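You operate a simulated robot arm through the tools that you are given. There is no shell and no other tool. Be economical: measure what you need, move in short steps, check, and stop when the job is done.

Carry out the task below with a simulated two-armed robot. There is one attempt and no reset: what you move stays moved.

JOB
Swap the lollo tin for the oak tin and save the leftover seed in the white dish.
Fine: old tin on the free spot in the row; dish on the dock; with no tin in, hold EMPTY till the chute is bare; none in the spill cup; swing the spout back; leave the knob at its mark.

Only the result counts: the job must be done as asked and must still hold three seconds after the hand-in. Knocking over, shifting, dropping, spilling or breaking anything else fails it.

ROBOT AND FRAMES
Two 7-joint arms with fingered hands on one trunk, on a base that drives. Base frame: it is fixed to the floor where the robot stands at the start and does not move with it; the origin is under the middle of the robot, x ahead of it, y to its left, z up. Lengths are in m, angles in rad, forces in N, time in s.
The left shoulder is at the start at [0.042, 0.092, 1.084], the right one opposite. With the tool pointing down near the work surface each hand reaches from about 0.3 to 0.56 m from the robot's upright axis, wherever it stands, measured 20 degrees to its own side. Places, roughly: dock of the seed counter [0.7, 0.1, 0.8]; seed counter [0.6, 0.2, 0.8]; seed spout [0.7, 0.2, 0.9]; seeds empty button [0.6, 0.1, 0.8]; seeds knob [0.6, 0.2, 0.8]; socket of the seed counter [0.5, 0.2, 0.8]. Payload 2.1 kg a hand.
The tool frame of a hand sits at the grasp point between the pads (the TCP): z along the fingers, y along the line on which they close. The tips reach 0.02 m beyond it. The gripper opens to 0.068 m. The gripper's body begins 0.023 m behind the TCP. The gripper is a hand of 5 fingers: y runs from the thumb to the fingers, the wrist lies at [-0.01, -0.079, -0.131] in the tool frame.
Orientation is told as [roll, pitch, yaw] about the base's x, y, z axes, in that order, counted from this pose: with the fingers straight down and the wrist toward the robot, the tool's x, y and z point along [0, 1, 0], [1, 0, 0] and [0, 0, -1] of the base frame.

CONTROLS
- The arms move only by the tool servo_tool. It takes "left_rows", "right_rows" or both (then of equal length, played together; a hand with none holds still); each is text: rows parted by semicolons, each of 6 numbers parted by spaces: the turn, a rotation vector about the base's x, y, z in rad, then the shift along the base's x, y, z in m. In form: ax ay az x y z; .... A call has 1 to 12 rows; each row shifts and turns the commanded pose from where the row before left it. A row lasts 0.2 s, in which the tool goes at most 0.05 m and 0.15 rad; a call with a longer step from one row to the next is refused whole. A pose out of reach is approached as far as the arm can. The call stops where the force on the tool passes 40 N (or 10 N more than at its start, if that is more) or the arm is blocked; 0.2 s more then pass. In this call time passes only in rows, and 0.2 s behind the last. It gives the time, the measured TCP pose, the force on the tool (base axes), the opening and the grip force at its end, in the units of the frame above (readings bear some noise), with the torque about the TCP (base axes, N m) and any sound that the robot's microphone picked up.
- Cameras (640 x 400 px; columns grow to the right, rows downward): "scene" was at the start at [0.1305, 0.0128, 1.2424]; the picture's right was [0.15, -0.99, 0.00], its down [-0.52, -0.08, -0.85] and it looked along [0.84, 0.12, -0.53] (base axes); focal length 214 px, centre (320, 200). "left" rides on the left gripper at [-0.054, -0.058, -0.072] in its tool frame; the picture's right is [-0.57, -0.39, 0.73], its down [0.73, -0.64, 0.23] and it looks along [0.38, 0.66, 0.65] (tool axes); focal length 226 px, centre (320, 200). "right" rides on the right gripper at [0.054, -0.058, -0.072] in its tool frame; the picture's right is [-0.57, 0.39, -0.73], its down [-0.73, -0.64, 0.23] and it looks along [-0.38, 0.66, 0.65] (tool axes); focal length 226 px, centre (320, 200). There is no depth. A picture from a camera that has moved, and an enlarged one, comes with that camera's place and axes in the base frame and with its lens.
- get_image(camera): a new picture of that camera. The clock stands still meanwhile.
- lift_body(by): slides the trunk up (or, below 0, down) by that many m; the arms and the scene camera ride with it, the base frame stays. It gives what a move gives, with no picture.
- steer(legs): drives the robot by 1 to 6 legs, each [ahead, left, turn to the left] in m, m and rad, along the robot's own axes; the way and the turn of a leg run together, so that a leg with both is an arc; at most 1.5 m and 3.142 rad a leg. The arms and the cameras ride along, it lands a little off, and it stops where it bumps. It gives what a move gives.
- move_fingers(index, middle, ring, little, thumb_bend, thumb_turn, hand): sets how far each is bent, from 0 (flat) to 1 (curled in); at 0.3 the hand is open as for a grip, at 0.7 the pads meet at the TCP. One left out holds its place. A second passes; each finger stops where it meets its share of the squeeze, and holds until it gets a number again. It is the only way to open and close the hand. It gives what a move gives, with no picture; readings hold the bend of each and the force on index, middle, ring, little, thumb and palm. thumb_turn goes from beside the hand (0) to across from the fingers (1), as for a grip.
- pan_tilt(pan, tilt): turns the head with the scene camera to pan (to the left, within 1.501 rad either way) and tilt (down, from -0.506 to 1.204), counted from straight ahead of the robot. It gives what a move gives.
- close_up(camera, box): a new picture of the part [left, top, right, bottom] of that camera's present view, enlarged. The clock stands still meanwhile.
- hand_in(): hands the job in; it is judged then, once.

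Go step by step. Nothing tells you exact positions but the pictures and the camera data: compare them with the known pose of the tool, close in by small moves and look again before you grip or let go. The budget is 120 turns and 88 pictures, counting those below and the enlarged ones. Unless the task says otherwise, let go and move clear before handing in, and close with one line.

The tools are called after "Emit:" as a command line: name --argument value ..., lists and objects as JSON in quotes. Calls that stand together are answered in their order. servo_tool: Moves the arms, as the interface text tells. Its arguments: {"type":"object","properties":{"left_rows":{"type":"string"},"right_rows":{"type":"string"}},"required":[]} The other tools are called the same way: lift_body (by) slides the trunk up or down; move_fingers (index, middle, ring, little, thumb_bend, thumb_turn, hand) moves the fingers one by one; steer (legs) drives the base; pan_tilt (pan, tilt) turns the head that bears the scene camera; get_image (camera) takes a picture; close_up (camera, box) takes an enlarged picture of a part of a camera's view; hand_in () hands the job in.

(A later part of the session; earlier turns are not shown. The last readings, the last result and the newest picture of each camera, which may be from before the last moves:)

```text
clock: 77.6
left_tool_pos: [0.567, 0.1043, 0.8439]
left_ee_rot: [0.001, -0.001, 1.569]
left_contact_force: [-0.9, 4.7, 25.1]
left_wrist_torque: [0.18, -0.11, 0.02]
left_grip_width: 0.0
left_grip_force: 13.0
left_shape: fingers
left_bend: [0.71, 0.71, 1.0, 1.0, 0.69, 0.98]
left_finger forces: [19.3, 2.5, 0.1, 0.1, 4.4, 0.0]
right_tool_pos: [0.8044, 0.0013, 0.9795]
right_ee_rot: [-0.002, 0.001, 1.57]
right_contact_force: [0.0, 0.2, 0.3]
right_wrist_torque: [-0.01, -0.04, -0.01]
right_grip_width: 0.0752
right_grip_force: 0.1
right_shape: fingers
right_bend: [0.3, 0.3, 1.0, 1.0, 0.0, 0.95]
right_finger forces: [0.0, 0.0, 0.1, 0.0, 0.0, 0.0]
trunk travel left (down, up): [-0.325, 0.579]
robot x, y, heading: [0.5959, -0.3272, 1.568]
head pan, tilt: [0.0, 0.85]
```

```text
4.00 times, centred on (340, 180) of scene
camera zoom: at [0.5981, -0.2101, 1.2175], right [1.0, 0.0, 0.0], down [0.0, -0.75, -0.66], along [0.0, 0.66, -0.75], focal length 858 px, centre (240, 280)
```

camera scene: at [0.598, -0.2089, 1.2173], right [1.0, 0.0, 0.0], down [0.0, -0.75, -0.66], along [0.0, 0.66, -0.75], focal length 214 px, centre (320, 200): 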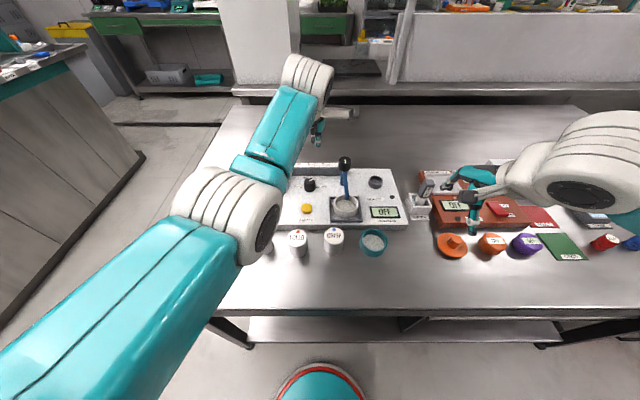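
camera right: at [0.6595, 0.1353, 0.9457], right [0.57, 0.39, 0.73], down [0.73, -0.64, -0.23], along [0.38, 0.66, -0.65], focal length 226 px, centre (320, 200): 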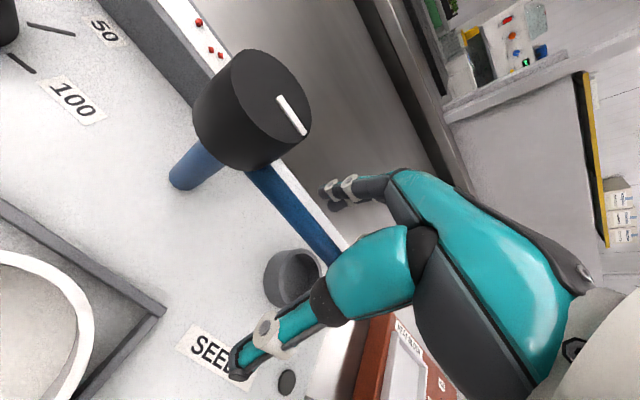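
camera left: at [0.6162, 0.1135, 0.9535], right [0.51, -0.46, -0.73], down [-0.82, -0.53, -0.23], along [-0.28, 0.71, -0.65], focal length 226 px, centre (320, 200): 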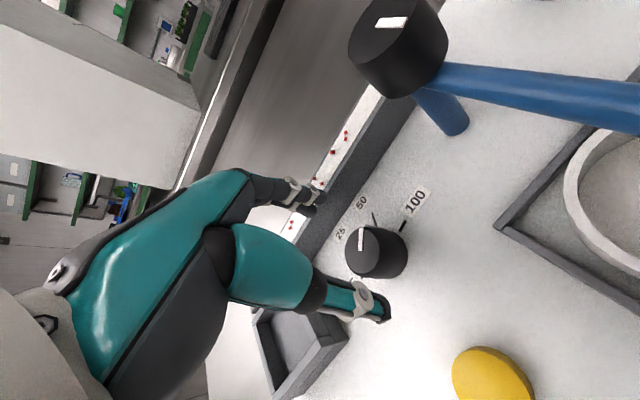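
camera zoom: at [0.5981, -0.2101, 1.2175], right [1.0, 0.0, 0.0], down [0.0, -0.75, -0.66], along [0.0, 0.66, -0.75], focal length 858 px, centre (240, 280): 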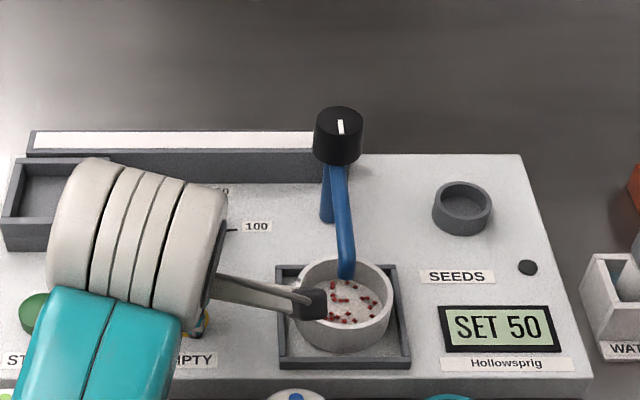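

The chute is bare, all the seeds are in the white dish and the spill cup is empty. Now the knob goes back counter-clockwise to OFF in a few short grips, starting with the first.

Emit:
servo_tool --left_rows "0 0 0 0 0 .02;0 0 0 0 0 .03;0 0 0 0 0 .026;0 0 -.12 .003 .025 0;0 0 -.12 .003 .025 0;0 0 -.1 .003 .025 0"

Emit:
move_fingers --hand "left" --index 0.36 --middle 0.36 --thumb_bend 0.36

Emit:
servo_tool --left_rows "0 0 0 0 0 -.03;0 0 0 0 0 -.03;0 0 0 0 0 -.010"

```text
clock: 79.0
left_tool_pos: [0.5771, 0.1761, 0.9201]
left_ee_rot: [-0.002, -0.001, 1.227]
left_contact_force: [0.5, 0.1, 0.1]
left_wrist_torque: [0.02, 0.0, -0.03]
left_grip_width: 0.0
left_grip_force: 0.2
left_shape: fingers
left_bend: [0.7, 0.7, 1.0, 1.0, 0.7, 0.98]
left_finger forces: [0.0, 0.0, 0.0, 0.0, 0.0, 0.1]
right_tool_pos: [0.8044, 0.0011, 0.9782]
right_ee_rot: [0.002, 0.001, 1.569]
right_contact_force: [0.1, -0.3, 0.2]
right_wrist_torque: [-0.01, 0.01, -0.02]
right_grip_width: 0.0754
right_grip_force: 0.0
right_shape: fingers
right_bend: [0.3, 0.3, 1.0, 1.0, 0.0, 0.95]
right_finger forces: [0.0, 0.0, 0.0, 0.1, 0.0, 0.0]
trunk travel left (down, up): [-0.325, 0.579]
robot x, y, heading: [0.5954, -0.3257, 1.568]
head pan, tilt: [0.0, 0.85]
```

```text
clock: 80.0
left_tool_pos: [0.5774, 0.1781, 0.9203]
left_ee_rot: [0.001, 0.0, 1.229]
left_contact_force: [-0.2, 0.0, -0.4]
left_wrist_torque: [0.0, 0.01, 0.01]
left_grip_width: 0.0523
left_grip_force: 0.2
left_shape: fingers
left_bend: [0.36, 0.36, 1.0, 1.0, 0.36, 0.98]
left_finger forces: [0.0, 0.0, 0.0, 0.0, 0.0, 0.1]
right_tool_pos: [0.8045, 0.0021, 0.9773]
right_ee_rot: [0.0, 0.0, 1.571]
right_contact_force: [-0.3, -0.1, -0.2]
right_wrist_torque: [-0.01, 0.01, -0.01]
right_grip_width: 0.0753
right_grip_force: 0.1
right_shape: fingers
right_bend: [0.3, 0.3, 1.0, 1.0, 0.0, 0.95]
right_finger forces: [0.1, 0.0, 0.0, 0.1, 0.0, 0.0]
trunk travel left (down, up): [-0.325, 0.579]
robot x, y, heading: [0.5964, -0.3284, 1.568]
head pan, tilt: [0.0, 0.85]
```

```text
clock: 80.8
left_tool_pos: [0.5761, 0.1779, 0.8474]
left_ee_rot: [0.0, 0.001, 1.227]
left_contact_force: [1.1, -0.4, 0.3]
left_wrist_torque: [-0.03, 0.0, 0.01]
left_grip_width: 0.0524
left_grip_force: 0.1
left_shape: fingers
left_bend: [0.36, 0.36, 1.0, 1.0, 0.36, 0.98]
left_finger forces: [0.1, 0.0, 0.0, 0.0, 0.1, 0.0]
right_tool_pos: [0.8038, 0.0022, 0.9777]
right_ee_rot: [0.001, 0.001, 1.569]
right_contact_force: [-0.1, 0.5, -0.1]
right_wrist_torque: [-0.04, 0.03, 0.03]
right_grip_width: 0.0751
right_grip_force: 0.0
right_shape: fingers
right_bend: [0.3, 0.3, 1.0, 1.0, 0.0, 0.95]
right_finger forces: [0.0, 0.0, 0.1, 0.1, 0.0, 0.0]
trunk travel left (down, up): [-0.325, 0.579]
robot x, y, heading: [0.5925, -0.3267, 1.572]
head pan, tilt: [0.0, 0.85]
```

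Emit:
move_fingers --hand "left" --index 0.58 --middle 0.58 --thumb_bend 0.62

Emit:
servo_tool --left_rows "0 0 .13 0 0 0;0 0 .13 0 0 0;0 0 .13 0 0 0;0 0 .13 0 0 0;0 0 .13 0 0 0;0 0 .13 0 0 0"

Emit:
move_fingers --hand "left" --index 0.38 --middle 0.38 --thumb_bend 0.38

Emit:
servo_tool --left_rows "0 0 0 0 0 .025;0 0 0 0 0 .025"

Emit:
get_image --camera "left"

```text
clock: 81.8
left_tool_pos: [0.5759, 0.1756, 0.8488]
left_ee_rot: [0.002, 0.003, 1.229]
left_contact_force: [-0.3, -0.6, 0.0]
left_wrist_torque: [-0.02, 0.03, -0.04]
left_grip_width: 0.0179
left_grip_force: 1.8
left_shape: fingers
left_bend: [0.57, 0.55, 1.0, 1.0, 0.57, 0.97]
left_finger forces: [0.1, 1.1, 0.0, 0.0, 1.7, 0.0]
right_tool_pos: [0.8036, 0.002, 0.9777]
right_ee_rot: [0.0, -0.001, 1.569]
right_contact_force: [-0.2, -0.1, 0.0]
right_wrist_torque: [-0.03, 0.01, 0.02]
right_grip_width: 0.0754
right_grip_force: 0.0
right_shape: fingers
right_bend: [0.3, 0.3, 1.0, 1.0, 0.0, 0.95]
right_finger forces: [0.0, 0.0, 0.0, 0.1, 0.0, 0.0]
trunk travel left (down, up): [-0.325, 0.579]
robot x, y, heading: [0.594, -0.3266, 1.571]
head pan, tilt: [0.0, 0.85]
```

```text
clock: 83.2
left_tool_pos: [0.5719, 0.1721, 0.8494]
left_ee_rot: [0.003, -0.001, 2.009]
left_contact_force: [-2.8, 5.4, -1.5]
left_wrist_torque: [0.04, 0.03, 0.03]
left_grip_width: 0.0214
left_grip_force: 2.9
left_shape: fingers
left_bend: [0.48, 0.53, 1.0, 1.0, 0.61, 0.97]
left_finger forces: [4.8, 1.7, 0.1, 0.0, 0.1, 0.0]
left hand out of reach, approached as far as the arm can: row 6
right_tool_pos: [0.8038, 0.0029, 0.9785]
right_ee_rot: [0.0, 0.001, 1.569]
right_contact_force: [-0.8, -0.4, 0.5]
right_wrist_torque: [0.0, 0.01, -0.05]
right_grip_width: 0.0751
right_grip_force: 0.0
right_shape: fingers
right_bend: [0.3, 0.3, 1.0, 1.0, 0.0, 0.95]
right_finger forces: [0.0, 0.1, 0.0, 0.1, 0.0, 0.1]
trunk travel left (down, up): [-0.325, 0.579]
robot x, y, heading: [0.5926, -0.3264, 1.573]
head pan, tilt: [0.0, 0.85]
```

```text
clock: 84.2
left_tool_pos: [0.5716, 0.17, 0.8507]
left_ee_rot: [0.0, 0.0, 2.009]
left_contact_force: [0.0, -0.2, 0.1]
left_wrist_torque: [0.01, -0.02, 0.0]
left_grip_width: 0.0488
left_grip_force: 0.1
left_shape: fingers
left_bend: [0.38, 0.38, 1.0, 1.0, 0.38, 0.98]
left_finger forces: [0.0, 0.0, 0.0, 0.0, 0.1, 0.1]
right_tool_pos: [0.8039, 0.0019, 0.9785]
right_ee_rot: [-0.001, 0.0, 1.568]
right_contact_force: [-0.9, 0.2, -0.5]
right_wrist_torque: [-0.01, 0.01, -0.01]
right_grip_width: 0.0753
right_grip_force: 0.1
right_shape: fingers
right_bend: [0.3, 0.3, 1.0, 1.0, 0.0, 0.95]
right_finger forces: [0.0, 0.1, 0.1, 0.1, 0.1, 0.0]
trunk travel left (down, up): [-0.325, 0.579]
robot x, y, heading: [0.5975, -0.3266, 1.567]
head pan, tilt: [0.0, 0.85]
```

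```text
clock: 84.8
left_tool_pos: [0.5754, 0.1789, 0.8982]
left_ee_rot: [0.0, 0.0, 2.009]
left_contact_force: [-0.7, -0.8, -0.5]
left_wrist_torque: [-0.04, 0.01, 0.02]
left_grip_width: 0.0488
left_grip_force: 0.0
left_shape: fingers
left_bend: [0.38, 0.38, 1.0, 1.0, 0.38, 0.98]
left_finger forces: [0.0, 0.1, 0.0, 0.0, 0.0, 0.0]
left hand out of reach, approached as far as the arm can: row 1, 2
right_tool_pos: [0.8043, 0.0014, 0.978]
right_ee_rot: [0.001, 0.001, 1.567]
right_contact_force: [0.2, 0.2, -0.5]
right_wrist_torque: [0.03, -0.01, 0.0]
right_grip_width: 0.0754
right_grip_force: 0.0
right_shape: fingers
right_bend: [0.3, 0.3, 1.0, 1.0, 0.0, 0.95]
right_finger forces: [0.0, 0.0, 0.0, 0.1, 0.1, 0.0]
trunk travel left (down, up): [-0.325, 0.579]
robot x, y, heading: [0.5962, -0.3249, 1.565]
head pan, tilt: [0.0, 0.85]
```

```text
9 pictures are left
camera left: at [0.6477, 0.1483, 0.9705], right [0.68, -0.11, -0.73], down [-0.39, -0.89, -0.23], along [-0.62, 0.44, -0.65], focal length 226 px, centre (320, 200)
```

left: 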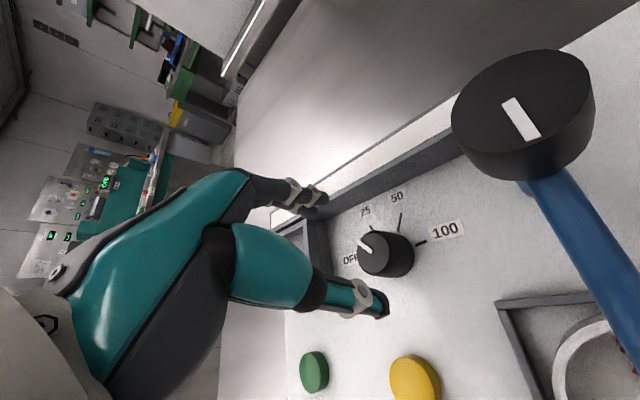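

The knob is now between 25 and OFF, with about 33° to go. I regrip from a smaller yaw and turn a bit more.

Emit:
servo_tool --left_rows "0 0 -.13 0 0 0;0 0 -.13 0 0 0;0 0 -.13 0 0 0;0 0 -.13 0 0 0;0 0 -.12 0 0 0;0 0 -.12 0 0 0;0 0 0 0 0 -.025;0 0 0 0 0 -.025"

Emit:
move_fingers --hand "left" --index 0.58 --middle 0.58 --thumb_bend 0.62

Emit:
servo_tool --left_rows "0 0 .12 0 0 0;0 0 .12 0 0 0;0 0 .12 0 0 0;0 0 .10 0 0 0"

Emit:
move_fingers --hand "left" --index 0.38 --middle 0.38 --thumb_bend 0.38

Emit:
servo_tool --left_rows "0 0 0 0 0 .025;0 0 0 0 0 .025"

Emit:
close_up --camera "left" --box '[300, 160, 500, 300]'

```text
clock: 86.8
left_tool_pos: [0.5778, 0.1879, 0.8585]
left_ee_rot: [0.004, -0.022, 1.248]
left_contact_force: [-1.0, -7.5, 26.1]
left_wrist_torque: [0.95, -0.15, 0.04]
left_grip_width: 0.0493
left_grip_force: 13.1
left_shape: fingers
left_bend: [0.38, 0.35, 1.0, 1.0, 0.38, 0.98]
left_finger forces: [0.0, 25.6, 0.0, 0.0, 0.1, 0.1]
left hand out of reach, approached as far as the arm can: row 1, 2, 3, 8
right_tool_pos: [0.8027, -0.0014, 0.9811]
right_ee_rot: [0.0, -0.004, 1.569]
right_contact_force: [0.3, 0.6, -0.1]
right_wrist_torque: [0.01, -0.01, -0.01]
right_grip_width: 0.0754
right_grip_force: 0.0
right_shape: fingers
right_bend: [0.3, 0.3, 1.0, 1.0, 0.0, 0.95]
right_finger forces: [0.0, 0.0, 0.0, 0.0, 0.0, 0.0]
trunk travel left (down, up): [-0.325, 0.579]
robot x, y, heading: [0.592, -0.3272, 1.564]
head pan, tilt: [0.0, 0.85]
stopped in row 8 (left hand): the force on the tool passed its limit at 43 N (the readings are from after the stop); the commanded pose is now the measured one
```

```text
clock: 87.8
left_tool_pos: [0.5776, 0.1869, 0.8538]
left_ee_rot: [0.001, -0.01, 1.249]
left_contact_force: [1.7, -3.4, -1.7]
left_wrist_torque: [-0.02, -0.02, 0.02]
left_grip_width: 0.0205
left_grip_force: 2.1
left_shape: fingers
left_bend: [0.57, 0.57, 1.0, 1.0, 0.54, 0.94]
left_finger forces: [0.0, 0.0, 0.0, 0.1, 4.3, 0.1]
right_tool_pos: [0.8049, 0.0015, 0.9792]
right_ee_rot: [0.0, 0.0, 1.57]
right_contact_force: [-0.7, -0.4, -0.4]
right_wrist_torque: [0.03, -0.01, 0.01]
right_grip_width: 0.0751
right_grip_force: 0.1
right_shape: fingers
right_bend: [0.3, 0.3, 1.0, 1.0, 0.0, 0.95]
right_finger forces: [0.0, 0.0, 0.0, 0.0, 0.0, 0.0]
trunk travel left (down, up): [-0.325, 0.579]
robot x, y, heading: [0.5954, -0.3267, 1.572]
head pan, tilt: [0.0, 0.85]
```

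```text
clock: 88.8
left_tool_pos: [0.5773, 0.185, 0.8546]
left_ee_rot: [0.0, -0.011, 1.71]
left_contact_force: [0.3, -1.3, 0.4]
left_wrist_torque: [-0.01, 0.0, -0.02]
left_grip_width: 0.0171
left_grip_force: 1.4
left_shape: fingers
left_bend: [0.57, 0.57, 1.0, 1.0, 0.58, 0.97]
left_finger forces: [0.0, 0.0, 0.1, 0.1, 1.4, 0.0]
right_tool_pos: [0.8038, 0.0012, 0.9789]
right_ee_rot: [0.0, 0.001, 1.57]
right_contact_force: [-0.3, 0.3, 0.0]
right_wrist_torque: [0.0, 0.02, -0.04]
right_grip_width: 0.0754
right_grip_force: 0.0
right_shape: fingers
right_bend: [0.3, 0.3, 1.0, 1.0, 0.0, 0.95]
right_finger forces: [0.0, 0.0, 0.0, 0.0, 0.0, 0.1]
trunk travel left (down, up): [-0.325, 0.579]
robot x, y, heading: [0.6013, -0.328, 1.569]
head pan, tilt: [0.0, 0.85]
```

```text
clock: 89.8
left_tool_pos: [0.5759, 0.1859, 0.8548]
left_ee_rot: [0.002, -0.011, 1.71]
left_contact_force: [1.0, -0.7, -0.5]
left_wrist_torque: [-0.01, -0.02, 0.0]
left_grip_width: 0.049
left_grip_force: 0.9
left_shape: fingers
left_bend: [0.38, 0.4, 1.0, 1.0, 0.38, 0.98]
left_finger forces: [0.1, 1.1, 0.0, 0.0, 0.0, 0.1]
right_tool_pos: [0.804, 0.0014, 0.9793]
right_ee_rot: [0.0, 0.0, 1.568]
right_contact_force: [0.3, -0.9, -0.4]
right_wrist_torque: [-0.04, -0.02, 0.01]
right_grip_width: 0.0753
right_grip_force: 0.1
right_shape: fingers
right_bend: [0.3, 0.3, 1.0, 1.0, 0.0, 0.95]
right_finger forces: [0.0, 0.0, 0.0, 0.0, 0.1, 0.0]
trunk travel left (down, up): [-0.325, 0.579]
robot x, y, heading: [0.5955, -0.3264, 1.57]
head pan, tilt: [0.0, 0.85]
```

```text
clock: 90.4
left_tool_pos: [0.577, 0.1875, 0.9035]
left_ee_rot: [0.002, -0.01, 1.708]
left_contact_force: [-0.2, -0.3, -0.9]
left_wrist_torque: [-0.03, -0.02, -0.01]
left_grip_width: 0.049
left_grip_force: 0.0
left_shape: fingers
left_bend: [0.38, 0.38, 1.0, 1.0, 0.38, 0.98]
left_finger forces: [0.0, 0.0, 0.0, 0.1, 0.0, 0.1]
right_tool_pos: [0.8043, 0.0015, 0.9783]
right_ee_rot: [-0.001, -0.002, 1.57]
right_contact_force: [-0.1, 0.2, -0.6]
right_wrist_torque: [0.03, 0.04, -0.04]
right_grip_width: 0.0756
right_grip_force: 0.2
right_shape: fingers
right_bend: [0.3, 0.3, 1.0, 1.0, 0.0, 0.95]
right_finger forces: [0.0, 0.0, 0.0, 0.1, 0.0, 0.1]
trunk travel left (down, up): [-0.325, 0.579]
robot x, y, heading: [0.5955, -0.3295, 1.569]
head pan, tilt: [0.0, 0.85]
```

```text
2.86 times, centred on (400, 230) of left
camera zoom: at [0.6378, 0.1344, 0.9756], right [0.61, -0.3, -0.73], down [-0.64, -0.73, -0.24], along [-0.47, 0.61, -0.64], focal length 646 px, centre (91, 114)
```

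zoom: 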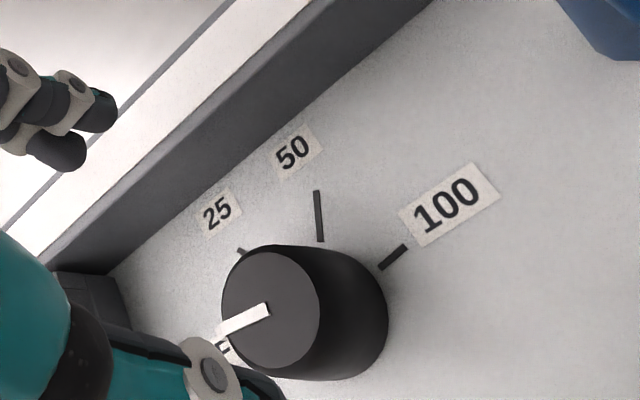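

The pointer reads 172° against 174° when it was originally at OFF, so it is back at OFF within error. The left hand retreats and the right hand readies its index finger alone to swing the spout back.

Emit:
servo_tool --left_rows "0 0 0 0 -.01 .045;0 0 -.07 -.01 -.04 .02;0 0 -.07 -.02 -.04 0;0 0 0 -.025 -.04 0;0 0 0 -.025 -.04 0;0 0 0 -.025 -.03 .02;0 0 0 -.025 0 .0"

Emit:
move_fingers --hand "right" --middle 1.0

Emit:
close_up --camera "scene" --box '[270, 140, 410, 225]'

```text
clock: 92.0
left_tool_pos: [0.4521, 0.0115, 0.9444]
left_ee_rot: [0.003, -0.012, 1.568]
left_contact_force: [0.4, -0.8, 0.3]
left_wrist_torque: [-0.04, -0.04, -0.01]
left_grip_width: 0.0489
left_grip_force: 0.1
left_shape: fingers
left_bend: [0.38, 0.38, 1.0, 1.0, 0.38, 0.98]
left_finger forces: [0.0, 0.0, 0.0, 0.0, 0.0, 0.1]
left hand out of reach, approached as far as the arm can: row 5, 6
right_tool_pos: [0.8045, 0.0025, 0.9779]
right_ee_rot: [0.001, 0.0, 1.569]
right_contact_force: [0.1, -1.0, 0.1]
right_wrist_torque: [-0.03, -0.01, 0.03]
right_grip_width: 0.0753
right_grip_force: 0.2
right_shape: fingers
right_bend: [0.3, 0.3, 1.0, 1.0, 0.0, 0.95]
right_finger forces: [0.0, 0.1, 0.0, 0.1, 0.0, 0.1]
trunk travel left (down, up): [-0.325, 0.579]
robot x, y, heading: [0.596, -0.3236, 1.569]
head pan, tilt: [0.0, 0.85]
```

```text
clock: 93.0
left_tool_pos: [0.4512, 0.0118, 0.9443]
left_ee_rot: [0.003, -0.013, 1.571]
left_contact_force: [0.2, 0.2, -0.1]
left_wrist_torque: [0.01, 0.0, 0.0]
left_grip_width: 0.0491
left_grip_force: 0.1
left_shape: fingers
left_bend: [0.38, 0.38, 1.0, 1.0, 0.38, 0.98]
left_finger forces: [0.1, 0.0, 0.0, 0.0, 0.0, 0.0]
right_tool_pos: [0.8027, 0.0015, 0.9778]
right_ee_rot: [0.001, -0.002, 1.569]
right_contact_force: [0.2, -0.7, -1.0]
right_wrist_torque: [0.04, 0.0, 0.01]
right_grip_width: 0.0751
right_grip_force: 0.0
right_shape: fingers
right_bend: [0.3, 1.0, 1.0, 1.0, 0.0, 0.95]
right_finger forces: [0.0, 0.1, 0.0, 0.0, 0.1, 0.0]
trunk travel left (down, up): [-0.325, 0.579]
robot x, y, heading: [0.5959, -0.3273, 1.568]
head pan, tilt: [0.0, 0.85]
```

```text
4.57 times, centred on (340, 182) of scene
camera zoom: at [0.598, -0.2091, 1.2173], right [1.0, 0.0, 0.0], down [0.0, -0.75, -0.66], along [0.0, 0.66, -0.75], focal length 980 px, centre (229, 280)
```

zoom: 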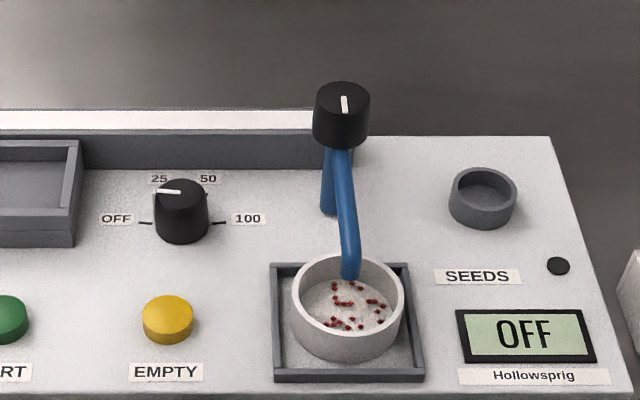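

The display reads OFF, the knob points at OFF and the seeds are in the dish. The right index now goes down on the -x side of the spout arm.

Emit:
servo_tool --right_rows "0 0 0 -.0344 .021 0;0 0 0 -.0344 .021 0;0 0 0 -.0344 .021 0;0 0 0 -.0344 .021 0;0 0 0 -.0344 .021 0;0 0 0 0 0 -.035;0 0 0 0 0 -.035;0 0 0 0 0 -.025"

Emit:
close_up --camera "right" --box '[200, 80, 480, 300]'

```text
clock: 94.8
left_tool_pos: [0.4523, 0.0121, 0.9438]
left_ee_rot: [0.001, -0.013, 1.569]
left_contact_force: [-0.6, 0.4, 0.0]
left_wrist_torque: [0.01, 0.0, -0.01]
left_grip_width: 0.0491
left_grip_force: 0.0
left_shape: fingers
left_bend: [0.38, 0.38, 1.0, 1.0, 0.38, 0.98]
left_finger forces: [0.0, 0.0, 0.0, 0.1, 0.1, 0.1]
right_tool_pos: [0.6309, 0.1072, 0.885]
right_ee_rot: [0.0, 0.0, 1.571]
right_contact_force: [0.4, 0.0, -0.7]
right_wrist_torque: [0.02, -0.02, 0.0]
right_grip_width: 0.0753
right_grip_force: 0.1
right_shape: fingers
right_bend: [0.3, 1.0, 1.0, 1.0, 0.0, 0.95]
right_finger forces: [0.0, 0.1, 0.0, 0.0, 0.0, 0.0]
trunk travel left (down, up): [-0.325, 0.579]
robot x, y, heading: [0.5965, -0.3291, 1.571]
head pan, tilt: [0.0, 0.85]
```

```text
1.82 times, centred on (340, 190) of right
camera zoom: at [0.5758, 0.0489, 0.9564], right [0.57, 0.39, 0.73], down [0.73, -0.64, -0.23], along [0.38, 0.66, -0.65], focal length 411 px, centre (284, 218)
```

zoom: 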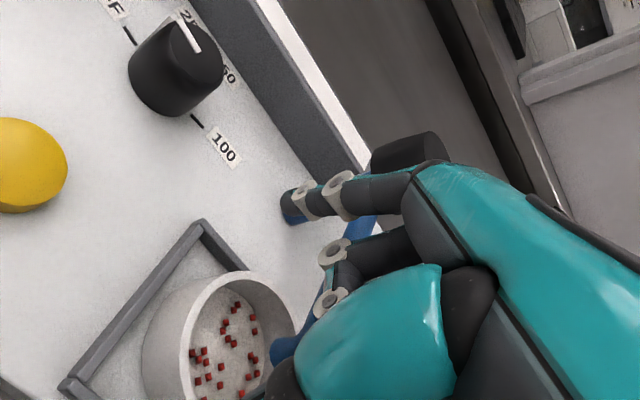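

The right hand's curled fingers would come down on the spout arm, so the left index suits this better, since its other fingers trail on the free side. I lift the right hand away and place OAK first.

Emit:
servo_tool --right_rows "0 0 0 0 0 .035;0 0 0 0 0 .035;0 0 0 0 0 .03;0 0 0 .035 -.02 .0;0 0 0 .035 -.02 0;0 0 0 .035 -.02 0;0 0 0 .035 -.02 0;0 0 0 .035 -.02 0;0 0 0 .03 0 0"

Emit:
move_fingers --hand "left" --index 0.3 --middle 0.3 --ring 0.3 --little 0.3 --thumb_bend 0.3

Emit:
servo_tool --left_rows "0 .012 0 .013 .004 .0;0 0 0 .012 .004 0"

Emit:
get_image --camera "left"

```text
clock: 96.8
left_tool_pos: [0.4511, 0.0113, 0.9442]
left_ee_rot: [0.001, -0.012, 1.57]
left_contact_force: [-0.5, 0.4, 0.3]
left_wrist_torque: [0.0, 0.0, 0.03]
left_grip_width: 0.0488
left_grip_force: 0.1
left_shape: fingers
left_bend: [0.38, 0.38, 1.0, 1.0, 0.38, 0.98]
left_finger forces: [0.1, 0.0, 0.0, 0.0, 0.1, 0.0]
right_tool_pos: [0.837, 0.0078, 0.9842]
right_ee_rot: [0.001, 0.002, 1.57]
right_contact_force: [0.4, 0.9, 0.5]
right_wrist_torque: [0.0, 0.01, 0.01]
right_grip_width: 0.0751
right_grip_force: 0.1
right_shape: fingers
right_bend: [0.3, 1.0, 1.0, 1.0, 0.0, 0.95]
right_finger forces: [0.1, 0.0, 0.1, 0.0, 0.0, 0.0]
trunk travel left (down, up): [-0.325, 0.579]
robot x, y, heading: [0.5967, -0.3245, 1.566]
head pan, tilt: [0.0, 0.85]
```

```text
clock: 97.8
left_tool_pos: [0.4522, 0.0128, 0.9446]
left_ee_rot: [0.003, -0.013, 1.569]
left_contact_force: [1.0, -0.4, 0.1]
left_wrist_torque: [0.0, -0.02, -0.02]
left_grip_width: 0.0623
left_grip_force: 0.0
left_shape: fingers
left_bend: [0.3, 0.3, 0.3, 0.3, 0.3, 0.98]
left_finger forces: [0.0, 0.0, 0.0, 0.0, 0.0, 0.0]
right_tool_pos: [0.8377, 0.0075, 0.983]
right_ee_rot: [0.0, 0.001, 1.568]
right_contact_force: [-0.3, -1.4, -0.1]
right_wrist_torque: [-0.01, -0.03, 0.01]
right_grip_width: 0.0753
right_grip_force: 0.2
right_shape: fingers
right_bend: [0.3, 1.0, 1.0, 1.0, 0.0, 0.95]
right_finger forces: [0.0, 0.0, 0.1, 0.0, 0.0, 0.0]
trunk travel left (down, up): [-0.325, 0.579]
robot x, y, heading: [0.5972, -0.3293, 1.568]
head pan, tilt: [0.0, 0.85]
```

```text
clock: 98.4
left_tool_pos: [0.4764, 0.0185, 0.9484]
left_ee_rot: [0.015, -0.013, 1.568]
left_contact_force: [0.3, -0.4, -0.5]
left_wrist_torque: [-0.02, 0.01, 0.02]
left_grip_width: 0.0622
left_grip_force: 0.0
left_shape: fingers
left_bend: [0.3, 0.3, 0.3, 0.3, 0.3, 0.98]
left_finger forces: [0.0, 0.1, 0.0, 0.1, 0.0, 0.0]
right_tool_pos: [0.836, 0.0074, 0.9831]
right_ee_rot: [0.002, 0.002, 1.569]
right_contact_force: [0.7, 0.1, -1.1]
right_wrist_torque: [-0.02, 0.03, -0.02]
right_grip_width: 0.0753
right_grip_force: 0.1
right_shape: fingers
right_bend: [0.3, 1.0, 1.0, 1.0, 0.0, 0.95]
right_finger forces: [0.1, 0.1, 0.0, 0.0, 0.1, 0.1]
trunk travel left (down, up): [-0.325, 0.579]
robot x, y, heading: [0.5929, -0.3225, 1.569]
head pan, tilt: [0.0, 0.85]
```

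```text
5 pictures are left
camera left: at [0.5304, -0.0408, 1.0193], right [0.56, -0.38, -0.74], down [-0.74, -0.64, -0.23], along [-0.38, 0.67, -0.63], focal length 226 px, centre (320, 200)
```

left: 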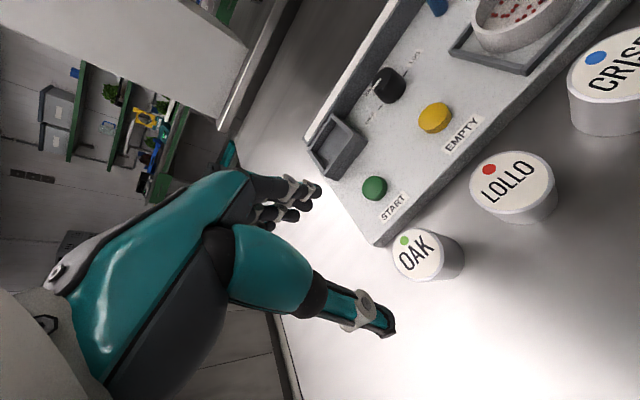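

OAK is at (0.476, 0.020), right below the hand. I level the hand and descend to the same relative height used for LOLLO, then grip.

Emit:
servo_tool --left_rows "-.013 -.014 0 .001 .0015 -.01;0 0 0 0 0 -.035;0 0 0 0 0 -.035;0 0 0 0 0 -.02;0 0 0 0 0 -.0085"

```text
clock: 99.8
left_tool_pos: [0.4667, 0.0461, 0.8757]
left_ee_rot: [0.02, -0.115, 1.578]
left_contact_force: [-0.2, 0.2, -1.0]
left_wrist_torque: [0.0, 0.0, -0.05]
left_grip_width: 0.0622
left_grip_force: 0.1
left_shape: fingers
left_bend: [0.3, 0.3, 0.3, 0.3, 0.3, 0.98]
left_finger forces: [0.1, 0.0, 0.1, 0.0, 0.0, 0.0]
right_tool_pos: [0.8358, 0.0075, 0.9832]
right_ee_rot: [0.001, 0.001, 1.569]
right_contact_force: [0.4, 0.3, 0.0]
right_wrist_torque: [-0.02, -0.02, 0.02]
right_grip_width: 0.0748
right_grip_force: 0.1
right_shape: fingers
right_bend: [0.3, 1.0, 1.0, 1.0, 0.0, 0.95]
right_finger forces: [0.0, 0.1, 0.0, 0.0, 0.0, 0.0]
trunk travel left (down, up): [-0.325, 0.579]
robot x, y, heading: [0.598, -0.3267, 1.568]
head pan, tilt: [0.0, 0.85]
stopped in row 5 (left hand): the arm was blocked; the commanded pose is now the measured one
```

The arm ran into its own limit, with no contact. I raise it back, level it and reset toward the starting posture before retrying.

Emit:
servo_tool --left_rows "0 0 0 0 0 .035;0 0 0 0 0 .04;-.06 -.01 0 -.01 0 .04;-.055 -.01 -.008 -.02 0 .04;0 0 0 -.025 -.005 .04;0 0 0 -.025 -.01 .04;0 0 0 -.025 -.02 .04"

```text
refused: row 7 steps farther than a row can; nothing moved
```

Emit:
servo_tool --left_rows "0 0 0 0 0 .035;0 0 0 0 0 .04;-.06 -.01 0 -.01 0 .04;-.055 -.01 -.008 -.02 0 .04;0 0 0 -.025 -.005 .04;0 0 0 -.025 -.01 .04;0 0 0 -.02 -.01 .04"

```text
clock: 101.4
left_tool_pos: [0.362, 0.056, 1.1337]
left_ee_rot: [-0.009, 0.008, 1.564]
left_contact_force: [-0.6, -0.5, 0.3]
left_wrist_torque: [0.02, -0.01, -0.01]
left_grip_width: 0.0621
left_grip_force: 0.1
left_shape: fingers
left_bend: [0.3, 0.3, 0.3, 0.3, 0.3, 0.98]
left_finger forces: [0.0, 0.0, 0.0, 0.1, 0.0, 0.0]
left hand out of reach, approached as far as the arm can: row 3, 4, 5
right_tool_pos: [0.8368, 0.0074, 0.9833]
right_ee_rot: [0.002, -0.001, 1.568]
right_contact_force: [0.4, 0.2, 0.6]
right_wrist_torque: [-0.02, 0.04, -0.02]
right_grip_width: 0.0752
right_grip_force: 0.1
right_shape: fingers
right_bend: [0.3, 1.0, 1.0, 1.0, 0.0, 0.95]
right_finger forces: [0.0, 0.1, 0.0, 0.1, 0.0, 0.0]
trunk travel left (down, up): [-0.325, 0.579]
robot x, y, heading: [0.5961, -0.327, 1.565]
head pan, tilt: [0.0, 0.85]
```

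Emit:
servo_tool --left_rows "0 0 0 0 0 0;0 0 0 0 0 0;0 0 0 0 0 0"

```text
clock: 102.2
left_tool_pos: [0.3609, 0.0552, 1.1335]
left_ee_rot: [-0.007, 0.005, 1.568]
left_contact_force: [0.1, -0.3, 0.1]
left_wrist_torque: [-0.01, 0.0, -0.01]
left_grip_width: 0.0622
left_grip_force: 0.1
left_shape: fingers
left_bend: [0.3, 0.3, 0.3, 0.3, 0.3, 0.98]
left_finger forces: [0.0, 0.0, 0.1, 0.0, 0.1, 0.0]
right_tool_pos: [0.8357, 0.0087, 0.9841]
right_ee_rot: [0.0, 0.0, 1.568]
right_contact_force: [0.6, 0.0, 0.0]
right_wrist_torque: [0.03, 0.0, -0.01]
right_grip_width: 0.0751
right_grip_force: 0.1
right_shape: fingers
right_bend: [0.3, 1.0, 1.0, 1.0, 0.0, 0.95]
right_finger forces: [0.0, 0.1, 0.0, 0.1, 0.0, 0.0]
trunk travel left (down, up): [-0.325, 0.579]
robot x, y, heading: [0.5976, -0.3293, 1.568]
head pan, tilt: [0.0, 0.85]
```

Emit:
servo_tool --left_rows "0 0 0 -.003 -.016 .009;0 0 0 -.003 -.016 .009;0 0 0 -.003 -.015 .007;0 0 0 0 0 0"

Emit:
servo_tool --left_rows "0 0 0 .018 .0285 -.03;0 0 0 .018 .0285 -.03;0 0 0 .018 .0285 -.03;0 0 0 .018 .0285 -.03;0 0 0 .018 .0285 -.03;0 0 0 .018 .0285 -.03;0 0 0 .018 0 -.02"

```text
clock: 103.2
left_tool_pos: [0.3529, 0.0075, 1.1594]
left_ee_rot: [-0.007, 0.006, 1.567]
left_contact_force: [0.5, -0.2, 0.1]
left_wrist_torque: [0.01, -0.05, 0.0]
left_grip_width: 0.0622
left_grip_force: 0.1
left_shape: fingers
left_bend: [0.3, 0.3, 0.3, 0.3, 0.3, 0.98]
left_finger forces: [0.0, 0.1, 0.0, 0.0, 0.1, 0.1]
right_tool_pos: [0.8372, 0.0076, 0.9846]
right_ee_rot: [0.0, 0.0, 1.569]
right_contact_force: [-0.1, 0.3, 0.3]
right_wrist_torque: [0.0, -0.01, 0.01]
right_grip_width: 0.0752
right_grip_force: 0.0
right_shape: fingers
right_bend: [0.3, 1.0, 1.0, 1.0, 0.0, 0.95]
right_finger forces: [0.0, 0.0, 0.0, 0.0, 0.1, 0.1]
trunk travel left (down, up): [-0.325, 0.579]
robot x, y, heading: [0.5932, -0.3259, 1.567]
head pan, tilt: [0.0, 0.85]
```

```text
clock: 104.8
left_tool_pos: [0.4788, 0.1787, 0.9559]
left_ee_rot: [-0.009, 0.005, 1.571]
left_contact_force: [-0.2, -0.5, 0.2]
left_wrist_torque: [-0.03, -0.01, 0.02]
left_grip_width: 0.0624
left_grip_force: 0.1
left_shape: fingers
left_bend: [0.3, 0.3, 0.3, 0.3, 0.3, 0.98]
left_finger forces: [0.1, 0.0, 0.0, 0.1, 0.1, 0.0]
right_tool_pos: [0.8358, 0.0075, 0.9835]
right_ee_rot: [0.001, 0.0, 1.569]
right_contact_force: [-0.2, -0.8, 0.5]
right_wrist_torque: [0.01, 0.0, 0.01]
right_grip_width: 0.075
right_grip_force: 0.0
right_shape: fingers
right_bend: [0.3, 1.0, 1.0, 1.0, 0.0, 0.95]
right_finger forces: [0.0, 0.0, 0.1, 0.0, 0.0, 0.1]
trunk travel left (down, up): [-0.325, 0.579]
robot x, y, heading: [0.5966, -0.3264, 1.565]
head pan, tilt: [0.0, 0.85]
```

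It tracks properly again. I move over to OAK, levelling the small tilt.

Emit:
servo_tool --left_rows "-.005 .009 0 0 -.032 0;0 0 0 0 -.032 0;0 0 0 0 -.032 0;0 0 0 0 -.032 0;0 0 0 -.002 -.030 0;0 0 0 0 0 -.03"

```text
clock: 106.2
left_tool_pos: [0.4765, 0.0309, 0.9264]
left_ee_rot: [0.001, 0.01, 1.566]
left_contact_force: [0.2, 0.1, -0.4]
left_wrist_torque: [0.01, 0.0, 0.0]
left_grip_width: 0.0622
left_grip_force: 0.2
left_shape: fingers
left_bend: [0.3, 0.3, 0.3, 0.3, 0.3, 0.98]
left_finger forces: [0.0, 0.1, 0.1, 0.1, 0.0, 0.1]
left hand out of reach, approached as far as the arm can: row 5
right_tool_pos: [0.8376, 0.0083, 0.9847]
right_ee_rot: [0.001, 0.001, 1.568]
right_contact_force: [-0.2, -0.4, -0.6]
right_wrist_torque: [0.01, 0.0, -0.03]
right_grip_width: 0.0752
right_grip_force: 0.0
right_shape: fingers
right_bend: [0.3, 1.0, 1.0, 1.0, 0.0, 0.95]
right_finger forces: [0.0, 0.1, 0.0, 0.0, 0.0, 0.0]
trunk travel left (down, up): [-0.325, 0.579]
robot x, y, heading: [0.5931, -0.3249, 1.571]
head pan, tilt: [0.0, 0.85]
```

Straight down here is near the arm's inner limit. I raise the trunk 0.1 m so the arm extends more, then lower onto OAK.

Emit:
lift_body --by 0.1

Emit:
servo_tool --left_rows "0 0 0 0 -.0105 -.02;0 0 0 0 0 -.03;0 0 0 0 0 -.03;0 0 0 0 0 -.03"

```text
clock: 107.5
left_tool_pos: [0.4756, 0.0315, 1.0262]
left_ee_rot: [0.002, 0.01, 1.569]
left_contact_force: [-0.4, 0.3, 0.5]
left_wrist_torque: [0.0, 0.0, -0.03]
left_grip_width: 0.0621
left_grip_force: 0.0
left_shape: fingers
left_bend: [0.3, 0.3, 0.3, 0.3, 0.3, 0.98]
left_finger forces: [0.0, 0.1, 0.1, 0.1, 0.0, 0.0]
right_tool_pos: [0.8366, 0.0079, 1.0839]
right_ee_rot: [-0.001, -0.001, 1.569]
right_contact_force: [0.6, -0.8, 0.0]
right_wrist_torque: [0.01, 0.0, 0.02]
right_grip_width: 0.0751
right_grip_force: 0.2
right_shape: fingers
right_bend: [0.3, 1.0, 1.0, 1.0, 0.0, 0.95]
right_finger forces: [0.0, 0.1, 0.0, 0.0, 0.0, 0.0]
trunk travel left (down, up): [-0.425, 0.479]
robot x, y, heading: [0.5962, -0.3273, 1.573]
head pan, tilt: [0.0, 0.85]
```

```text
clock: 108.7
left_tool_pos: [0.4786, 0.04, 0.9397]
left_ee_rot: [-0.009, -0.068, 1.573]
left_contact_force: [0.0, 0.7, -1.4]
left_wrist_torque: [0.0, 0.01, 0.02]
left_grip_width: 0.0621
left_grip_force: 0.1
left_shape: fingers
left_bend: [0.3, 0.3, 0.3, 0.3, 0.3, 0.98]
left_finger forces: [0.0, 0.0, 0.1, 0.0, 0.0, 0.1]
right_tool_pos: [0.8364, 0.0079, 1.084]
right_ee_rot: [0.001, 0.001, 1.569]
right_contact_force: [0.5, 0.4, -0.4]
right_wrist_torque: [0.01, 0.03, 0.0]
right_grip_width: 0.0753
right_grip_force: 0.0
right_shape: fingers
right_bend: [0.3, 1.0, 1.0, 1.0, 0.0, 0.95]
right_finger forces: [0.0, 0.1, 0.0, 0.0, 0.0, 0.1]
trunk travel left (down, up): [-0.425, 0.479]
robot x, y, heading: [0.5948, -0.3257, 1.57]
head pan, tilt: [0.0, 0.85]
stopped in row 4 (left hand): the arm was blocked; the commanded pose is now the measured one
```

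Raising didn't help; this joint limit depends on where the robot stands. I level the hand, raise it, lower the trunk back, and shift the robot 0.075 m sideways so OAK lies where LOLLO was when it worked.

Emit:
servo_tool --left_rows "0 0 0 0 0 .04;-.07 .008 0 0 0 .04;0 0 0 0 0 .04;0 0 0 0 0 .02"

Emit:
lift_body --by -0.1

Emit:
steer --legs '[[0, 0.075, 0]]'

```text
clock: 109.7
left_tool_pos: [0.4764, 0.0412, 1.0753]
left_ee_rot: [-0.002, 0.006, 1.572]
left_contact_force: [-0.5, 0.1, -1.1]
left_wrist_torque: [0.01, 0.0, 0.02]
left_grip_width: 0.0623
left_grip_force: 0.0
left_shape: fingers
left_bend: [0.3, 0.3, 0.3, 0.3, 0.3, 0.98]
left_finger forces: [0.0, 0.1, 0.0, 0.0, 0.0, 0.0]
left hand out of reach, approached as far as the arm can: row 4
right_tool_pos: [0.8364, 0.008, 1.0838]
right_ee_rot: [0.001, -0.001, 1.57]
right_contact_force: [-0.9, 0.0, -0.1]
right_wrist_torque: [0.0, -0.03, 0.01]
right_grip_width: 0.0751
right_grip_force: 0.0
right_shape: fingers
right_bend: [0.3, 1.0, 1.0, 1.0, 0.0, 0.95]
right_finger forces: [0.0, 0.0, 0.1, 0.0, 0.0, 0.1]
trunk travel left (down, up): [-0.425, 0.479]
robot x, y, heading: [0.5971, -0.3224, 1.567]
head pan, tilt: [0.0, 0.85]
```

```text
clock: 111.0
left_tool_pos: [0.4772, 0.0457, 0.9676]
left_ee_rot: [0.0, 0.019, 1.572]
left_contact_force: [0.1, 0.5, 0.3]
left_wrist_torque: [0.0, 0.03, 0.0]
left_grip_width: 0.0622
left_grip_force: 0.1
left_shape: fingers
left_bend: [0.3, 0.3, 0.3, 0.3, 0.3, 0.98]
left_finger forces: [0.0, 0.1, 0.0, 0.0, 0.1, 0.1]
right_tool_pos: [0.8372, 0.0078, 0.9846]
right_ee_rot: [-0.001, 0.002, 1.569]
right_contact_force: [0.2, 0.1, 0.5]
right_wrist_torque: [-0.04, -0.01, 0.02]
right_grip_width: 0.0751
right_grip_force: 0.1
right_shape: fingers
right_bend: [0.3, 1.0, 1.0, 1.0, 0.0, 0.95]
right_finger forces: [0.0, 0.0, 0.1, 0.0, 0.1, 0.0]
trunk travel left (down, up): [-0.325, 0.579]
robot x, y, heading: [0.5959, -0.3235, 1.571]
head pan, tilt: [0.0, 0.85]
```

```text
clock: 112.1
left_tool_pos: [0.4052, 0.045, 0.9667]
left_ee_rot: [-0.002, 0.02, 1.574]
left_contact_force: [0.2, -1.3, -0.5]
left_wrist_torque: [0.0, 0.01, 0.02]
left_grip_width: 0.0623
left_grip_force: 0.0
left_shape: fingers
left_bend: [0.3, 0.3, 0.3, 0.3, 0.3, 0.98]
left_finger forces: [0.0, 0.0, 0.0, 0.0, 0.0, 0.0]
right_tool_pos: [0.7626, 0.0087, 0.9841]
right_ee_rot: [-0.001, 0.001, 1.569]
right_contact_force: [-0.2, 0.0, 0.4]
right_wrist_torque: [0.0, 0.04, 0.0]
right_grip_width: 0.0752
right_grip_force: 0.0
right_shape: fingers
right_bend: [0.3, 1.0, 1.0, 1.0, 0.0, 0.95]
right_finger forces: [0.0, 0.0, 0.0, 0.0, 0.0, 0.0]
trunk travel left (down, up): [-0.325, 0.579]
robot x, y, heading: [0.5238, -0.327, 1.568]
head pan, tilt: [0.0, 0.85]
```

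Emit:
servo_tool --left_rows ".02 0 0 .024 .03 0;0 0 0 .024 .03 0;0 0 0 .024 .0 0;0 0 0 0 -.03 0;0 0 0 0 -.03 0;0 0 0 0 -.025 0"

```text
clock: 113.5
left_tool_pos: [0.4786, 0.0258, 0.9588]
left_ee_rot: [-0.001, 0.002, 1.574]
left_contact_force: [-0.5, 0.2, -1.1]
left_wrist_torque: [-0.02, 0.0, -0.01]
left_grip_width: 0.0622
left_grip_force: 0.1
left_shape: fingers
left_bend: [0.3, 0.3, 0.3, 0.3, 0.3, 0.98]
left_finger forces: [0.1, 0.1, 0.0, 0.1, 0.0, 0.1]
left hand out of reach, approached as far as the arm can: row 6
right_tool_pos: [0.7635, 0.0083, 0.9836]
right_ee_rot: [0.0, 0.001, 1.569]
right_contact_force: [-0.2, 0.2, -0.7]
right_wrist_torque: [-0.03, 0.02, -0.01]
right_grip_width: 0.0751
right_grip_force: 0.0
right_shape: fingers
right_bend: [0.3, 1.0, 1.0, 1.0, 0.0, 0.95]
right_finger forces: [0.1, 0.0, 0.0, 0.0, 0.0, 0.0]
trunk travel left (down, up): [-0.325, 0.579]
robot x, y, heading: [0.5208, -0.3264, 1.57]
head pan, tilt: [0.0, 0.85]
```

The inner limit still bites, so I back the robot off 0.06 m to gain margin and approach OAK from there.

Emit:
steer --legs '[[-0.06, 0, 0]]'

Emit:
servo_tool --left_rows "0 0 0 0 .028 0;0 0 0 0 .026 0;0 0 0 0 0 -.02"

```text
clock: 114.4
left_tool_pos: [0.4794, -0.0334, 0.959]
left_ee_rot: [-0.001, -0.001, 1.572]
left_contact_force: [0.6, 0.5, 0.0]
left_wrist_torque: [-0.03, -0.02, 0.02]
left_grip_width: 0.0623
left_grip_force: 0.0
left_shape: fingers
left_bend: [0.3, 0.3, 0.3, 0.3, 0.3, 0.98]
left_finger forces: [0.0, 0.1, 0.0, 0.0, 0.1, 0.0]
right_tool_pos: [0.7647, -0.0507, 0.984]
right_ee_rot: [0.0, 0.0, 1.568]
right_contact_force: [-0.6, -0.2, 1.0]
right_wrist_torque: [0.02, -0.01, 0.01]
right_grip_width: 0.0753
right_grip_force: 0.0
right_shape: fingers
right_bend: [0.3, 1.0, 1.0, 1.0, 0.0, 0.95]
right_finger forces: [0.0, 0.0, 0.0, 0.1, 0.0, 0.0]
trunk travel left (down, up): [-0.325, 0.579]
robot x, y, heading: [0.5233, -0.3871, 1.571]
head pan, tilt: [0.0, 0.85]
```

```text
clock: 115.2
left_tool_pos: [0.4781, 0.0214, 0.9392]
left_ee_rot: [-0.002, 0.0, 1.574]
left_contact_force: [0.3, 0.7, 1.0]
left_wrist_torque: [0.02, 0.0, 0.0]
left_grip_width: 0.0625
left_grip_force: 0.0
left_shape: fingers
left_bend: [0.3, 0.3, 0.3, 0.3, 0.3, 0.98]
left_finger forces: [0.0, 0.1, 0.0, 0.0, 0.0, 0.0]
right_tool_pos: [0.7634, -0.0516, 0.983]
right_ee_rot: [-0.001, -0.001, 1.569]
right_contact_force: [0.1, 0.2, 0.2]
right_wrist_torque: [0.01, -0.05, 0.0]
right_grip_width: 0.0751
right_grip_force: 0.0
right_shape: fingers
right_bend: [0.3, 1.0, 1.0, 1.0, 0.0, 0.95]
right_finger forces: [0.0, 0.0, 0.1, 0.1, 0.1, 0.0]
trunk travel left (down, up): [-0.325, 0.579]
robot x, y, heading: [0.5197, -0.3848, 1.567]
head pan, tilt: [0.0, 0.85]
```

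It tracks well now. I verify the alignment over OAK with one picture.

Emit:
get_image --camera "left"

```text
4 pictures are left
camera left: at [0.5314, -0.0386, 1.0111], right [0.57, -0.38, -0.73], down [-0.73, -0.64, -0.23], along [-0.38, 0.66, -0.65], focal length 226 px, centre (320, 200)
```

left: 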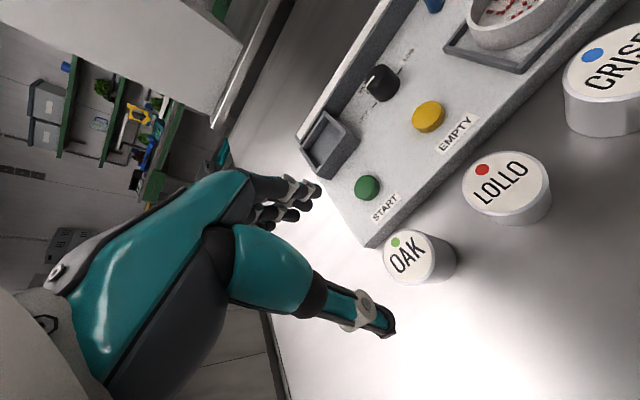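

OAK is at (0.475, 0.021). I correct slightly and descend to grip height.

Emit:
servo_tool --left_rows "0 0 0 -.003 -.0005 -.02;0 0 0 0 0 -.03;0 0 0 0 0 -.03;0 0 0 0 0 -.0195"

```text
clock: 116.2
left_tool_pos: [0.4755, 0.0209, 0.8379]
left_ee_rot: [-0.003, 0.0, 1.571]
left_contact_force: [-0.6, 0.6, 0.2]
left_wrist_torque: [0.03, -0.01, -0.01]
left_grip_width: 0.0622
left_grip_force: 0.0
left_shape: fingers
left_bend: [0.3, 0.3, 0.3, 0.3, 0.3, 0.98]
left_finger forces: [0.0, 0.1, 0.1, 0.0, 0.0, 0.1]
right_tool_pos: [0.7629, -0.0513, 0.9837]
right_ee_rot: [0.0, -0.001, 1.568]
right_contact_force: [-0.3, 0.0, -0.3]
right_wrist_torque: [0.01, 0.01, 0.0]
right_grip_width: 0.0752
right_grip_force: 0.0
right_shape: fingers
right_bend: [0.3, 1.0, 1.0, 1.0, 0.0, 0.95]
right_finger forces: [0.0, 0.0, 0.0, 0.1, 0.0, 0.0]
trunk travel left (down, up): [-0.325, 0.579]
robot x, y, heading: [0.5239, -0.3871, 1.571]
head pan, tilt: [0.0, 0.85]
```

The hand is in place with no contact. I close the grip and lift.

Emit:
move_fingers --hand "left" --index 0.6 --middle 0.6 --ring 0.6 --little 0.6 --thumb_bend 0.6

Emit:
servo_tool --left_rows "0 0 0 0 0 .01;0 0 0 0 0 .03;0 0 0 0 0 .03;0 0 0 0 .02 .03"

```text
clock: 117.2
left_tool_pos: [0.4755, 0.0209, 0.8369]
left_ee_rot: [-0.001, 0.0, 1.574]
left_contact_force: [-0.3, 0.0, 0.5]
left_wrist_torque: [-0.01, -0.04, 0.0]
left_grip_width: 0.0313
left_grip_force: 8.3
left_shape: fingers
left_bend: [0.5, 0.53, 0.59, 0.6, 0.5, 0.97]
left_finger forces: [4.6, 3.1, 0.3, 0.1, 7.5, 0.0]
right_tool_pos: [0.7629, -0.0524, 0.9841]
right_ee_rot: [0.001, -0.001, 1.569]
right_contact_force: [0.3, -0.4, 0.0]
right_wrist_torque: [-0.03, -0.04, 0.01]
right_grip_width: 0.0753
right_grip_force: 0.0
right_shape: fingers
right_bend: [0.3, 1.0, 1.0, 1.0, 0.0, 0.95]
right_finger forces: [0.0, 0.0, 0.0, 0.0, 0.0, 0.1]
trunk travel left (down, up): [-0.325, 0.579]
robot x, y, heading: [0.5226, -0.3849, 1.567]
head pan, tilt: [0.0, 0.85]
```

```text
clock: 118.2
left_tool_pos: [0.4742, 0.0431, 0.9417]
left_ee_rot: [-0.002, 0.0, 1.572]
left_contact_force: [-0.7, -0.3, -1.1]
left_wrist_torque: [0.02, -0.03, 0.0]
left_grip_width: 0.0312
left_grip_force: 7.3
left_shape: fingers
left_bend: [0.5, 0.54, 0.6, 0.6, 0.49, 0.97]
left_finger forces: [4.5, 2.9, 0.1, 0.1, 7.4, 0.0]
right_tool_pos: [0.7626, -0.0511, 0.9836]
right_ee_rot: [-0.001, 0.0, 1.569]
right_contact_force: [0.2, 0.4, 0.0]
right_wrist_torque: [0.03, 0.02, 0.01]
right_grip_width: 0.0749
right_grip_force: 0.1
right_shape: fingers
right_bend: [0.3, 1.0, 1.0, 1.0, 0.0, 0.95]
right_finger forces: [0.1, 0.0, 0.0, 0.1, 0.0, 0.0]
trunk travel left (down, up): [-0.325, 0.579]
robot x, y, heading: [0.5217, -0.3895, 1.572]
head pan, tilt: [0.0, 0.85]
```

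OAK is held the same way as LOLLO was. I drive forward again and move above the socket.

Emit:
steer --legs '[[0.06, 0, 0]]'

Emit:
servo_tool --left_rows "0 0 0 .003 .028 0;0 0 0 .003 .029 0;0 0 0 0 .029 0;0 0 0 0 0 0"

```text
clock: 119.2
left_tool_pos: [0.4742, 0.1033, 0.9408]
left_ee_rot: [-0.002, 0.002, 1.572]
left_contact_force: [0.1, -0.2, -1.4]
left_wrist_torque: [-0.02, 0.01, 0.0]
left_grip_width: 0.0313
left_grip_force: 7.1
left_shape: fingers
left_bend: [0.5, 0.54, 0.6, 0.6, 0.49, 0.97]
left_finger forces: [4.4, 2.9, 0.0, 0.0, 7.4, 0.0]
right_tool_pos: [0.7638, 0.0094, 0.9844]
right_ee_rot: [0.0, 0.0, 1.57]
right_contact_force: [0.5, -0.3, -0.2]
right_wrist_torque: [0.04, -0.04, 0.0]
right_grip_width: 0.0751
right_grip_force: 0.0
right_shape: fingers
right_bend: [0.3, 1.0, 1.0, 1.0, 0.0, 0.95]
right_finger forces: [0.0, 0.1, 0.0, 0.0, 0.1, 0.0]
trunk travel left (down, up): [-0.325, 0.579]
robot x, y, heading: [0.5227, -0.3263, 1.562]
head pan, tilt: [0.0, 0.85]
```

```text
clock: 120.2
left_tool_pos: [0.4786, 0.1894, 0.9408]
left_ee_rot: [-0.002, -0.002, 1.572]
left_contact_force: [0.4, 0.1, -0.3]
left_wrist_torque: [0.01, 0.01, 0.02]
left_grip_width: 0.031
left_grip_force: 6.9
left_shape: fingers
left_bend: [0.51, 0.54, 0.6, 0.6, 0.49, 0.97]
left_finger forces: [4.3, 2.9, 0.0, 0.0, 7.1, 0.0]
right_tool_pos: [0.7638, 0.0096, 0.9846]
right_ee_rot: [0.002, -0.001, 1.568]
right_contact_force: [-0.9, 0.2, 0.1]
right_wrist_torque: [0.02, 0.0, -0.02]
right_grip_width: 0.0752
right_grip_force: 0.0
right_shape: fingers
right_bend: [0.3, 1.0, 1.0, 1.0, 0.0, 0.95]
right_finger forces: [0.0, 0.0, 0.0, 0.1, 0.0, 0.0]
trunk travel left (down, up): [-0.325, 0.579]
robot x, y, heading: [0.5245, -0.3276, 1.57]
head pan, tilt: [0.0, 0.85]
```

I take a picture here to compare with the one taken when LOLLO was lifted out from the same pose.

Emit:
get_image --camera "left"

```text
3 pictures are left
camera left: at [0.5326, 0.1297, 1.0132], right [0.57, -0.38, -0.73], down [-0.73, -0.64, -0.23], along [-0.38, 0.66, -0.65], focal length 226 px, centre (320, 200)
```

left: 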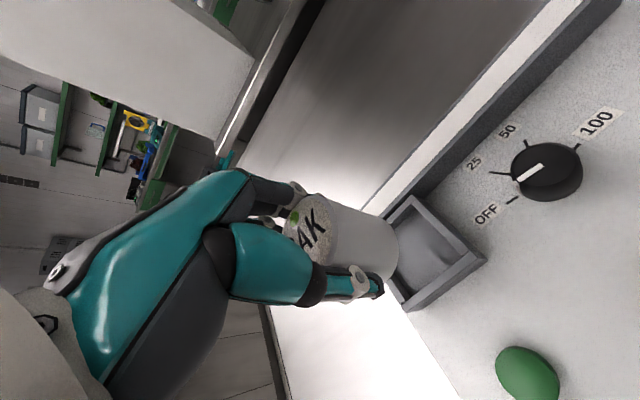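

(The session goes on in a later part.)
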